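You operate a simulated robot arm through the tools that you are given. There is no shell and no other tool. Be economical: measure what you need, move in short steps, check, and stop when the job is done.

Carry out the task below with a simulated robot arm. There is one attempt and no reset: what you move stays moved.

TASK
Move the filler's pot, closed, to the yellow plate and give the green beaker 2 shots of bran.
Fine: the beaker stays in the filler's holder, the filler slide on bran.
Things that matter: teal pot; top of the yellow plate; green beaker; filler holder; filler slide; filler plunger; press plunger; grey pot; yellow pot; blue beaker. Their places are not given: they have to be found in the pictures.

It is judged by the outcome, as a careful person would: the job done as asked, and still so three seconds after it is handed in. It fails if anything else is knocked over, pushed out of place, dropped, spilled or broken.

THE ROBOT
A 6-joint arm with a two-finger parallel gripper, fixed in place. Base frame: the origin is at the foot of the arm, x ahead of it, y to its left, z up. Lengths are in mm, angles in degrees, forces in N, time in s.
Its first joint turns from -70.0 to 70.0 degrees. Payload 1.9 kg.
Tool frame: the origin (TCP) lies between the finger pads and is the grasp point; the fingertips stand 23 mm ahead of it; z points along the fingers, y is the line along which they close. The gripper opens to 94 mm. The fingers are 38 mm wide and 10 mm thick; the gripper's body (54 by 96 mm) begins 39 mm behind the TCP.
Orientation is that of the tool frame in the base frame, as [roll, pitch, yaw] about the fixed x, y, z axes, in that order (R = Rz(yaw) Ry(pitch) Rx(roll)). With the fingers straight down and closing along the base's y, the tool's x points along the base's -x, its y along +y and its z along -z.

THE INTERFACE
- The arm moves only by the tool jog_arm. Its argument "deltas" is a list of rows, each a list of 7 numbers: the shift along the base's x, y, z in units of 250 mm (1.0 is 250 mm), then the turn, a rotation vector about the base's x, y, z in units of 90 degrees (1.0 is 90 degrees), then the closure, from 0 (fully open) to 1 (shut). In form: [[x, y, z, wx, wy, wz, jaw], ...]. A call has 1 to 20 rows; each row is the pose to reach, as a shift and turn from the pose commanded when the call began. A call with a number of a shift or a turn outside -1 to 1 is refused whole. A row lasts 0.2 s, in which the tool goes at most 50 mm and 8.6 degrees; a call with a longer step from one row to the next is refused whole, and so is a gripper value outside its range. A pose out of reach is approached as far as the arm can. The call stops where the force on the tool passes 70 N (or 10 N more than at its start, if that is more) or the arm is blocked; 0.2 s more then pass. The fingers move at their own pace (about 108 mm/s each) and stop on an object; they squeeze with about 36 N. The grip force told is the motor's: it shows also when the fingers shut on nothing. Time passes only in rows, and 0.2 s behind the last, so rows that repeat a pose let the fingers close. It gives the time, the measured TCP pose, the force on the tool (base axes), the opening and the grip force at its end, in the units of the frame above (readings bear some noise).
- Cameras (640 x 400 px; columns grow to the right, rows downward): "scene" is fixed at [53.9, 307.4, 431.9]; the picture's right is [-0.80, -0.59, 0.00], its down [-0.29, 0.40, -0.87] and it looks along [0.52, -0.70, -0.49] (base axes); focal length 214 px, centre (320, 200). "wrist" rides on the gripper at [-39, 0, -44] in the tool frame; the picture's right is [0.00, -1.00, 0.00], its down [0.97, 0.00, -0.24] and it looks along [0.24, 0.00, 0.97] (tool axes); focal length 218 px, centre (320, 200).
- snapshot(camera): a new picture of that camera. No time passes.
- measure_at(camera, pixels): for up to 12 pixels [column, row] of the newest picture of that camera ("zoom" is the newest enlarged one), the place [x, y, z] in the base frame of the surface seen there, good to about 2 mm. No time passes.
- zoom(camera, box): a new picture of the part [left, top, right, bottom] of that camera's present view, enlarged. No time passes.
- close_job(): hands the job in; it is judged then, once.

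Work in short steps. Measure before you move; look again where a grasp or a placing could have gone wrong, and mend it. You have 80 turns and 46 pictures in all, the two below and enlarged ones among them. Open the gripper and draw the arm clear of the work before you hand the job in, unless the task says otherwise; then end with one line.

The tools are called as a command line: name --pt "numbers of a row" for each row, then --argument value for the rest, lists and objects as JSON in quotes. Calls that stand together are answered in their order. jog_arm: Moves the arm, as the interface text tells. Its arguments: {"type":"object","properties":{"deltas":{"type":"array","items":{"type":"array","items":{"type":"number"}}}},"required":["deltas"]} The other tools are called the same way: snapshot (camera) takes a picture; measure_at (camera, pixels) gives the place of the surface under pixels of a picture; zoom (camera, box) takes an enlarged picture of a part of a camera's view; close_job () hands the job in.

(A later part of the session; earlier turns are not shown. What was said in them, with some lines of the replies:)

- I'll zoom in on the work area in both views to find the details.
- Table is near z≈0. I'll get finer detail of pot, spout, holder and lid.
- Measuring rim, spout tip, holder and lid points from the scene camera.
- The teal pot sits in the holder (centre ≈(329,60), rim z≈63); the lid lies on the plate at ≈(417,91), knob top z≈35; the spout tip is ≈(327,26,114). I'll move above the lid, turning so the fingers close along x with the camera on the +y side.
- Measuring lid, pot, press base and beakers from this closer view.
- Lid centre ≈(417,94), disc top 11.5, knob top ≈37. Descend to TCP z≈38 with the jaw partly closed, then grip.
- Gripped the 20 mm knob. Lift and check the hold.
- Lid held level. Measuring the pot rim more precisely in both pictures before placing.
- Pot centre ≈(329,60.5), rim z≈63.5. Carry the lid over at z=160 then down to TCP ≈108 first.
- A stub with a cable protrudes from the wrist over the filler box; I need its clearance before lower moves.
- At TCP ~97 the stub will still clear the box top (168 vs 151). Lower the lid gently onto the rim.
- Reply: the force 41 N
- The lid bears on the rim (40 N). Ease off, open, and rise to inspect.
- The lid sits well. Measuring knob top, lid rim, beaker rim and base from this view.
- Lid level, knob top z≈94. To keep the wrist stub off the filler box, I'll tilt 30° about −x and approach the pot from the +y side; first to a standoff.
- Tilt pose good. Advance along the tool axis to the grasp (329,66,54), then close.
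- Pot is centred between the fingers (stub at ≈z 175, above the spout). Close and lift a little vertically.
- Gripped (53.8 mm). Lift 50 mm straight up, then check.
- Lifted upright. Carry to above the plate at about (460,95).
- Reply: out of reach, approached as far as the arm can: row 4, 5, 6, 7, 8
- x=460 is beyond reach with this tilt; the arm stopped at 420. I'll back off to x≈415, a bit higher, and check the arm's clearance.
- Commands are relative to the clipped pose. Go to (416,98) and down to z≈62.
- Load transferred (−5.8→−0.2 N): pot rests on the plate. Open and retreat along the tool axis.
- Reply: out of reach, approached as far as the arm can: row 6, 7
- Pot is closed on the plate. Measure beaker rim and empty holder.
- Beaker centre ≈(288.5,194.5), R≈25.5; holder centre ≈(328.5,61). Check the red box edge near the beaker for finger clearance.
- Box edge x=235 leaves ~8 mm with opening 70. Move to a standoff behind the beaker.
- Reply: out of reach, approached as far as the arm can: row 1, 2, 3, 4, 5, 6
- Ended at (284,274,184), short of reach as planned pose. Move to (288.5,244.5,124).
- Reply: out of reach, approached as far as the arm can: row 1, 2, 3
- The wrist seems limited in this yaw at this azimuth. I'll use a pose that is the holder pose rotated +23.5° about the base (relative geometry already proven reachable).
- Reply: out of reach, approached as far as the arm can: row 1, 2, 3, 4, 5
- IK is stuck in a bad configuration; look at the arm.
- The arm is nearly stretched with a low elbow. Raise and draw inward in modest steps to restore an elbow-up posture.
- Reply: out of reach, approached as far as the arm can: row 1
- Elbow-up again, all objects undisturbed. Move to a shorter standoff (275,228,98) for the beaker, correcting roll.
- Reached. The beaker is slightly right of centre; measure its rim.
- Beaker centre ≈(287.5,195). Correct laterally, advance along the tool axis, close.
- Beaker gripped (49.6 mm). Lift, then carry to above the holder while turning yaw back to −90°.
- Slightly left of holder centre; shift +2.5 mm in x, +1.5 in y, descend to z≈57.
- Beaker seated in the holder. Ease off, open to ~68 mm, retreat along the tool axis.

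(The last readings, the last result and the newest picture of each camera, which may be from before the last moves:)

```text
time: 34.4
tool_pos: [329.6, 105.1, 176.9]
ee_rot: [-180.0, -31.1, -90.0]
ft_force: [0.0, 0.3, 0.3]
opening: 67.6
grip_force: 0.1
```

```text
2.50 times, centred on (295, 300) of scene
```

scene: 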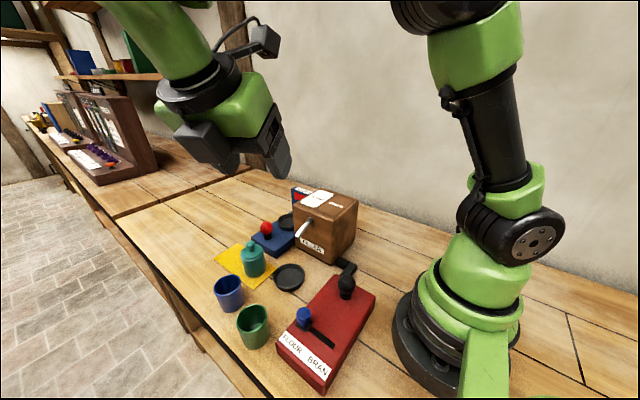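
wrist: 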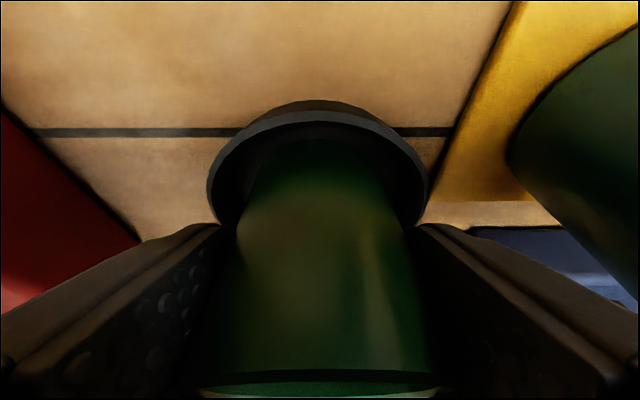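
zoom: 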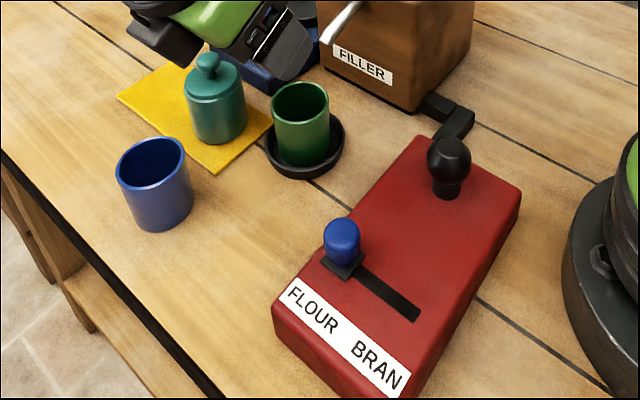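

Beaker sits properly. Now measure slide knob, slot and plunger.

measure_at --camera "zoom" --pixels '[[342, 222], [325, 240], [358, 240], [342, 258], [345, 272], [365, 275], [412, 316], [390, 295], [449, 142], [430, 160], [468, 160], [447, 195]]'

```text
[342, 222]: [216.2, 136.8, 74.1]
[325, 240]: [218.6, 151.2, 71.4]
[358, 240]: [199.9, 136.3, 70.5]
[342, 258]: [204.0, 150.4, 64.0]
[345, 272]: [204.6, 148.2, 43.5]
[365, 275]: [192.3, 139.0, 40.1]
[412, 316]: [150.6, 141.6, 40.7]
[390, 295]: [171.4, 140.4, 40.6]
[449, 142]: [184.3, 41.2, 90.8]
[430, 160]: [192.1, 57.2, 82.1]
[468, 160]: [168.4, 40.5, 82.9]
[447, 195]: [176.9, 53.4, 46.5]
```

Knob centre ≈(211,142), top 75. Untilt and move above the slide knob.

jog_arm --pt "-0.08 0.02 0 0.07 0 0 0.5" --pt "-0.17 0.05 0 0.14 0 0 0.5" --pt "-0.26 0.08 0 0.21 0 0 0.5" --pt "-0.36 0.11 0 0.28 0 0 0.5" --pt "-0.474 0.148 -0.06 0.3456 0 0 0.5" --pt "-0.474 0.148 -0.12 0.3456 0 0 0.5" --pt "-0.474 0.148 -0.12 0.3456 0 0 0.5"

snapshot --camera "wrist"

```text
time: 36.0
tool_pos: [210.9, 141.9, 143.1]
ee_rot: [-179.9, 0.0, -90.1]
ft_force: [0.9, 0.0, 0.4]
opening: 47.1
grip_force: 0.1
```

```text
10 pictures are left
```

wrist: 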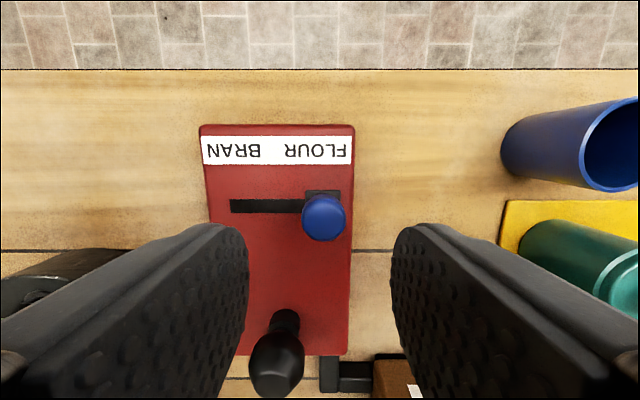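

Knob centred. Descend to z≈72 and grip it.

jog_arm --pt "0 0 -0.12 0 0 0 0.5" --pt "0 0 -0.22 0 0 0 0.5" --pt "0 0 -0.284 0 0 0 0.5" --pt "0 0 -0.284 0 0 0 0.5" --pt "0 0 -0.284 0 0 0 1" --pt "0 0 -0.284 0 0 0 1" --pt "0 0 -0.284 0 0 0 1"

```text
time: 37.6
tool_pos: [213.1, 142.9, 73.0]
ee_rot: [180.0, 0.0, -90.0]
ft_force: [0.4, 8.1, -17.7]
opening: 25.4
grip_force: 44.9
```

Gripped (25 mm). Slide toward BRAN (−x) in small steps.

jog_arm --pt "-0.03 0 0 0 0 0 1" --pt "-0.06 0 0 0 0 0 1" --pt "-0.09 0 0 0 0 0 1" --pt "-0.12 0 0 0 0 0 1" --pt "-0.15 0 0 0 0 0 1" --pt "-0.18 0 0 0 0 0 1"

zoom --camera "scene" --box '[250, 240, 400, 400]'

```text
time: 39.0
tool_pos: [168.3, 143.1, 74.3]
ee_rot: [-179.9, 0.1, -90.0]
ft_force: [1.1, 16.2, 15.5]
opening: 25.4
grip_force: 45.0
```

```text
2.50 times, centred on (325, 320) of scene
```

zoom: 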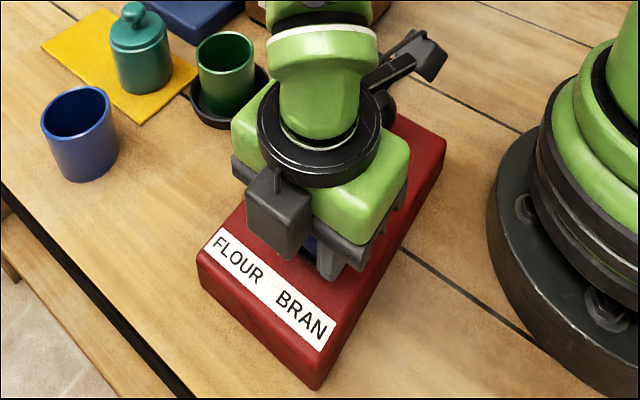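

Moving freely; continue gently to the stop.

jog_arm --pt "-0.01 0 0 0 0 0 1" --pt "-0.02 0 0 0 0 0 1" --pt "-0.03 0 0 0 0 0 1"

```text
time: 39.8
tool_pos: [159.1, 141.7, 74.3]
ee_rot: [-180.0, 0.0, -90.1]
ft_force: [0.9, 11.9, 32.9]
opening: 25.5
grip_force: 44.8
```

jog_arm --pt "-0.01 0 0 0 0 0 1" --pt "-0.02 0 0 0 0 0 1" --pt "-0.03 0 0 0 0 0 1" --pt "-0.04 0 0 0 0 0 1"

```text
time: 40.8
tool_pos: [151.9, 143.4, 73.3]
ee_rot: [-179.5, 0.2, -90.4]
ft_force: [9.6, -5.9, -2.8]
opening: 25.6
grip_force: 45.4
stopped in row 4: the force on the tool passed its limit (the readings are from after the stop); the commanded pose is now the measured one
```

Reached the end stop at x≈152. Release and rise, then look.

jog_arm --pt "0 0 0 0 0 0 0.5" --pt "0 0 0 0 0 0 0.5" --pt "0 0 0.1 0 0 0 0.5" --pt "0 0 0.25 0 0 0 0.5" --pt "0.05 0 0.35 0 0 0 0.5"

snapshot --camera "wrist"

```text
time: 42.0
tool_pos: [164.5, 143.1, 161.9]
ee_rot: [-179.6, 0.2, -90.4]
ft_force: [0.7, 1.0, -0.1]
opening: 47.0
grip_force: 0.1
```

```text
8 pictures are left
```

wrist: 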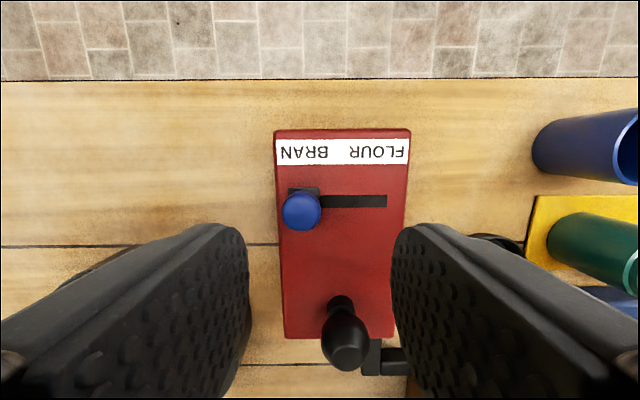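

Slide is at BRAN. Measure the plunger knob from here.

measure_at --camera "wrist" --pixels '[[345, 350], [345, 365], [322, 338], [367, 338], [340, 300], [345, 320], [301, 205], [345, 340]]'

```text
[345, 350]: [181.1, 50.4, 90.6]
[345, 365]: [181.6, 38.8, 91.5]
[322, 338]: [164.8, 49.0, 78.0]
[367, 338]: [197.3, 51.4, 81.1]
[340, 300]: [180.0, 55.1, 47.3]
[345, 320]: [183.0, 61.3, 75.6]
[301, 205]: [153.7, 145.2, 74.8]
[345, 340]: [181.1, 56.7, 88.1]
```

Plunger knob centre ≈(181,45), top ≈91.5. Move above it with fingers shut.

jog_arm --pt "0.02 -0.13 0 0 0 0 1" --pt "0.045 -0.26 0 0 0 0 1" --pt "0.066 -0.392 0 0 0 0 1" --pt "0.066 -0.392 -0.1 0 0 0 1" --pt "0.066 -0.392 -0.1 0 0 0 1"

snapshot --camera "scene"

```text
time: 43.2
tool_pos: [180.1, 47.0, 136.6]
ee_rot: [-179.5, 0.3, -90.4]
ft_force: [0.5, 0.3, -0.3]
opening: 0.3
grip_force: 36.4
```

```text
7 pictures are left
```

scene: 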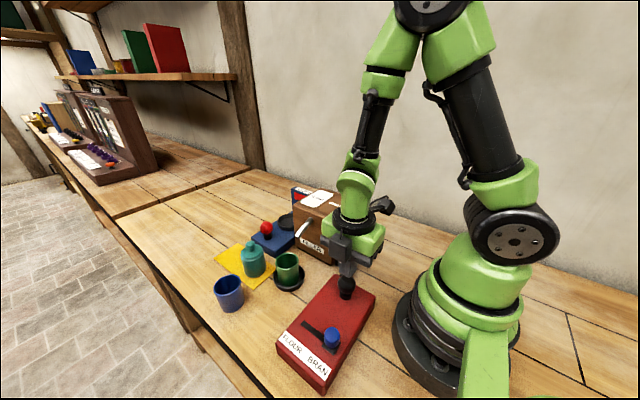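

Clear. Press down in small steps and watch the force.

jog_arm --pt "0 0 -0.06 0 0 0 1" --pt "0 0 -0.084 0 0 0 1" --pt "0 0 -0.1 0 0 0 1" --pt "0 0 -0.112 0 0 0 1" --pt "0 0 -0.124 0 0 0 1"

```text
time: 44.4
tool_pos: [182.7, 47.2, 104.5]
ee_rot: [-179.6, 0.4, -90.4]
ft_force: [0.6, -2.0, 4.3]
opening: 0.2
grip_force: 35.9
out of reach, approached as far as the arm can: row 4
```

Light spring force, knob pressed ~10 mm. Continue down to the stop.

jog_arm --pt "0 0 -0.008 0 0 0 1" --pt "0 0 -0.016 0 0 0 1" --pt "0 0 -0.024 0 0 0 1" --pt "0 0 -0.032 0 0 0 1"

zoom --camera "scene" --box '[260, 190, 390, 320]'

```text
time: 45.4
tool_pos: [181.7, 45.2, 96.4]
ee_rot: [-179.6, 0.3, -90.4]
ft_force: [-5.0, 9.6, 33.0]
opening: 0.2
grip_force: 36.0
```

```text
3.08 times, centred on (325, 255) of scene
```

zoom: 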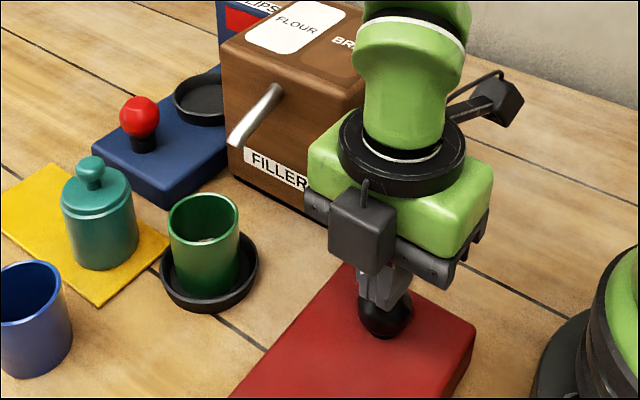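

Bottomed (33 N), stuff appears in the beaker. Release fully and look inside.

jog_arm --pt "0 0 0.05 0 0 0 1" --pt "0 0 0.12 0 0 0 1" --pt "0 0 0.14 0 0 0 1" --pt "0 0 0.14 0 0 0 1" --pt "0 0 0.14 0 0 0 1"

zoom --camera "scene" --box '[260, 220, 380, 320]'

```text
time: 46.6
tool_pos: [181.0, 45.3, 132.0]
ee_rot: [-179.5, 0.3, -90.4]
ft_force: [-0.7, 0.8, -0.1]
opening: 0.0
grip_force: 36.8
```

```text
4.00 times, centred on (320, 270) of scene
```

zoom: 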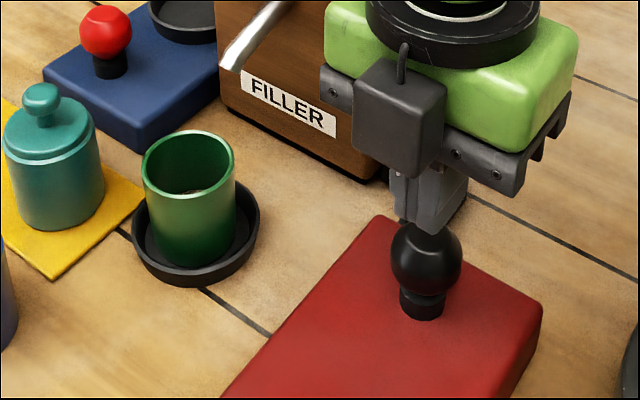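

Plunger is back up; material visible in the beaker at (195,190). Measure its level for comparison.

measure_at --camera "zoom" --pixels '[[195, 189], [185, 192], [205, 190], [188, 180], [425, 232], [188, 160]]'

zoom --camera "scene" --box '[274, 245, 304, 275]'

```text
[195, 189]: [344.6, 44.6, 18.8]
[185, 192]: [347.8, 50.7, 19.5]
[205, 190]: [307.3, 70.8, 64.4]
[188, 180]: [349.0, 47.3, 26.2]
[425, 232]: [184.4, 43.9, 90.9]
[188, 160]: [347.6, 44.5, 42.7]
```

```text
13.33 times, centred on (289, 260) of scene
```

zoom: 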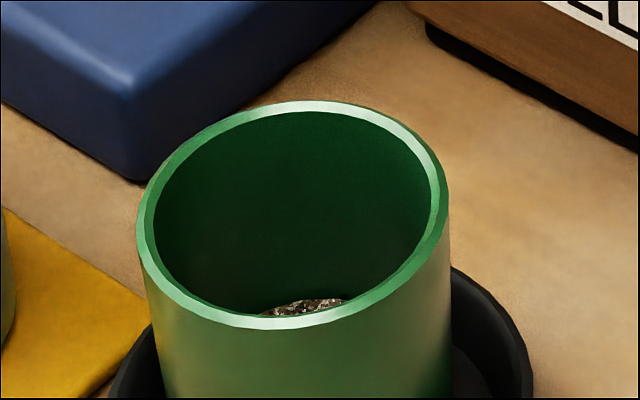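

One shot of bran delivered; plunger fully up. Press a second time to the same depth and release.

jog_arm --pt "0 0 -0.06 0 0 0 1" --pt "0 0 -0.09 0 0 0 1" --pt "0 0 -0.11 0 0 0 1" --pt "0 0 -0.125 0 0 0 1" --pt "0 0 -0.135 0 0 0 1" --pt "0 0 -0.144 0 0 0 1"

```text
time: 48.0
tool_pos: [182.0, 46.0, 96.6]
ee_rot: [-179.5, 0.4, -90.4]
ft_force: [-1.8, 5.7, 42.7]
opening: 0.2
grip_force: 35.9
```

Bottomed again (43 N). Release, then look into the beaker.

jog_arm --pt "0 0 0.05 0 0 0 1" --pt "0 0 0.12 0 0 0 1" --pt "0 0 0.25 0 0 0 1" --pt "0 0 0.4 0 0 0 0.7" --pt "0 0 0.56 0 0 0 0.4" --pt "0 0 0.72 0 0 0 0" --pt "0 0 0.72 0 0 0 0"

zoom --camera "scene" --box '[274, 245, 304, 275]'

snapshot --camera "scene"

```text
time: 49.6
tool_pos: [181.7, 46.3, 276.5]
ee_rot: [-179.6, 0.3, -90.4]
ft_force: [0.7, -0.8, -0.1]
opening: 93.9
grip_force: 0.0
```

```text
13.33 times, centred on (289, 260) of scene
```

zoom: 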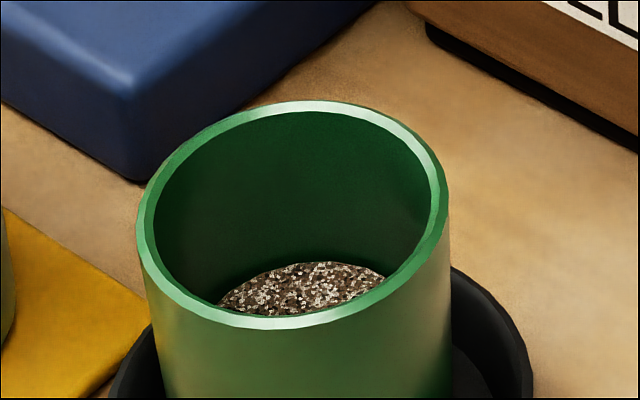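

```text
2 pictures are left
```

scene: 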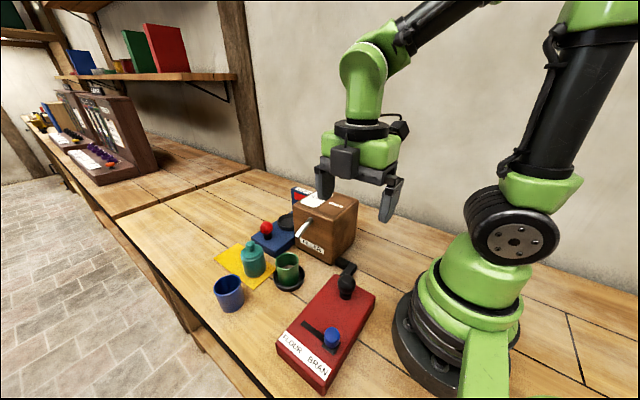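

The bran level rose with the second shot. Quick level check.

measure_at --camera "scene" --pixels '[[288.5, 263], [289.5, 264]]'

```text
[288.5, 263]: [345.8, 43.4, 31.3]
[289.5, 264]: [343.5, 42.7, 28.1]
```

The bran level went from about 18 to 30 mm, which fits a second equal shot. The closed pot is on the plate, the slide is on BRAN, and the gripper is open and clear, so I'm handing in.

close_job

```text
The job is handed in.
```

The job is handed in: the closed teal pot is on the yellow plate, the green beaker is in the filler holder with 2 shots of bran, and the slide is on BRAN.
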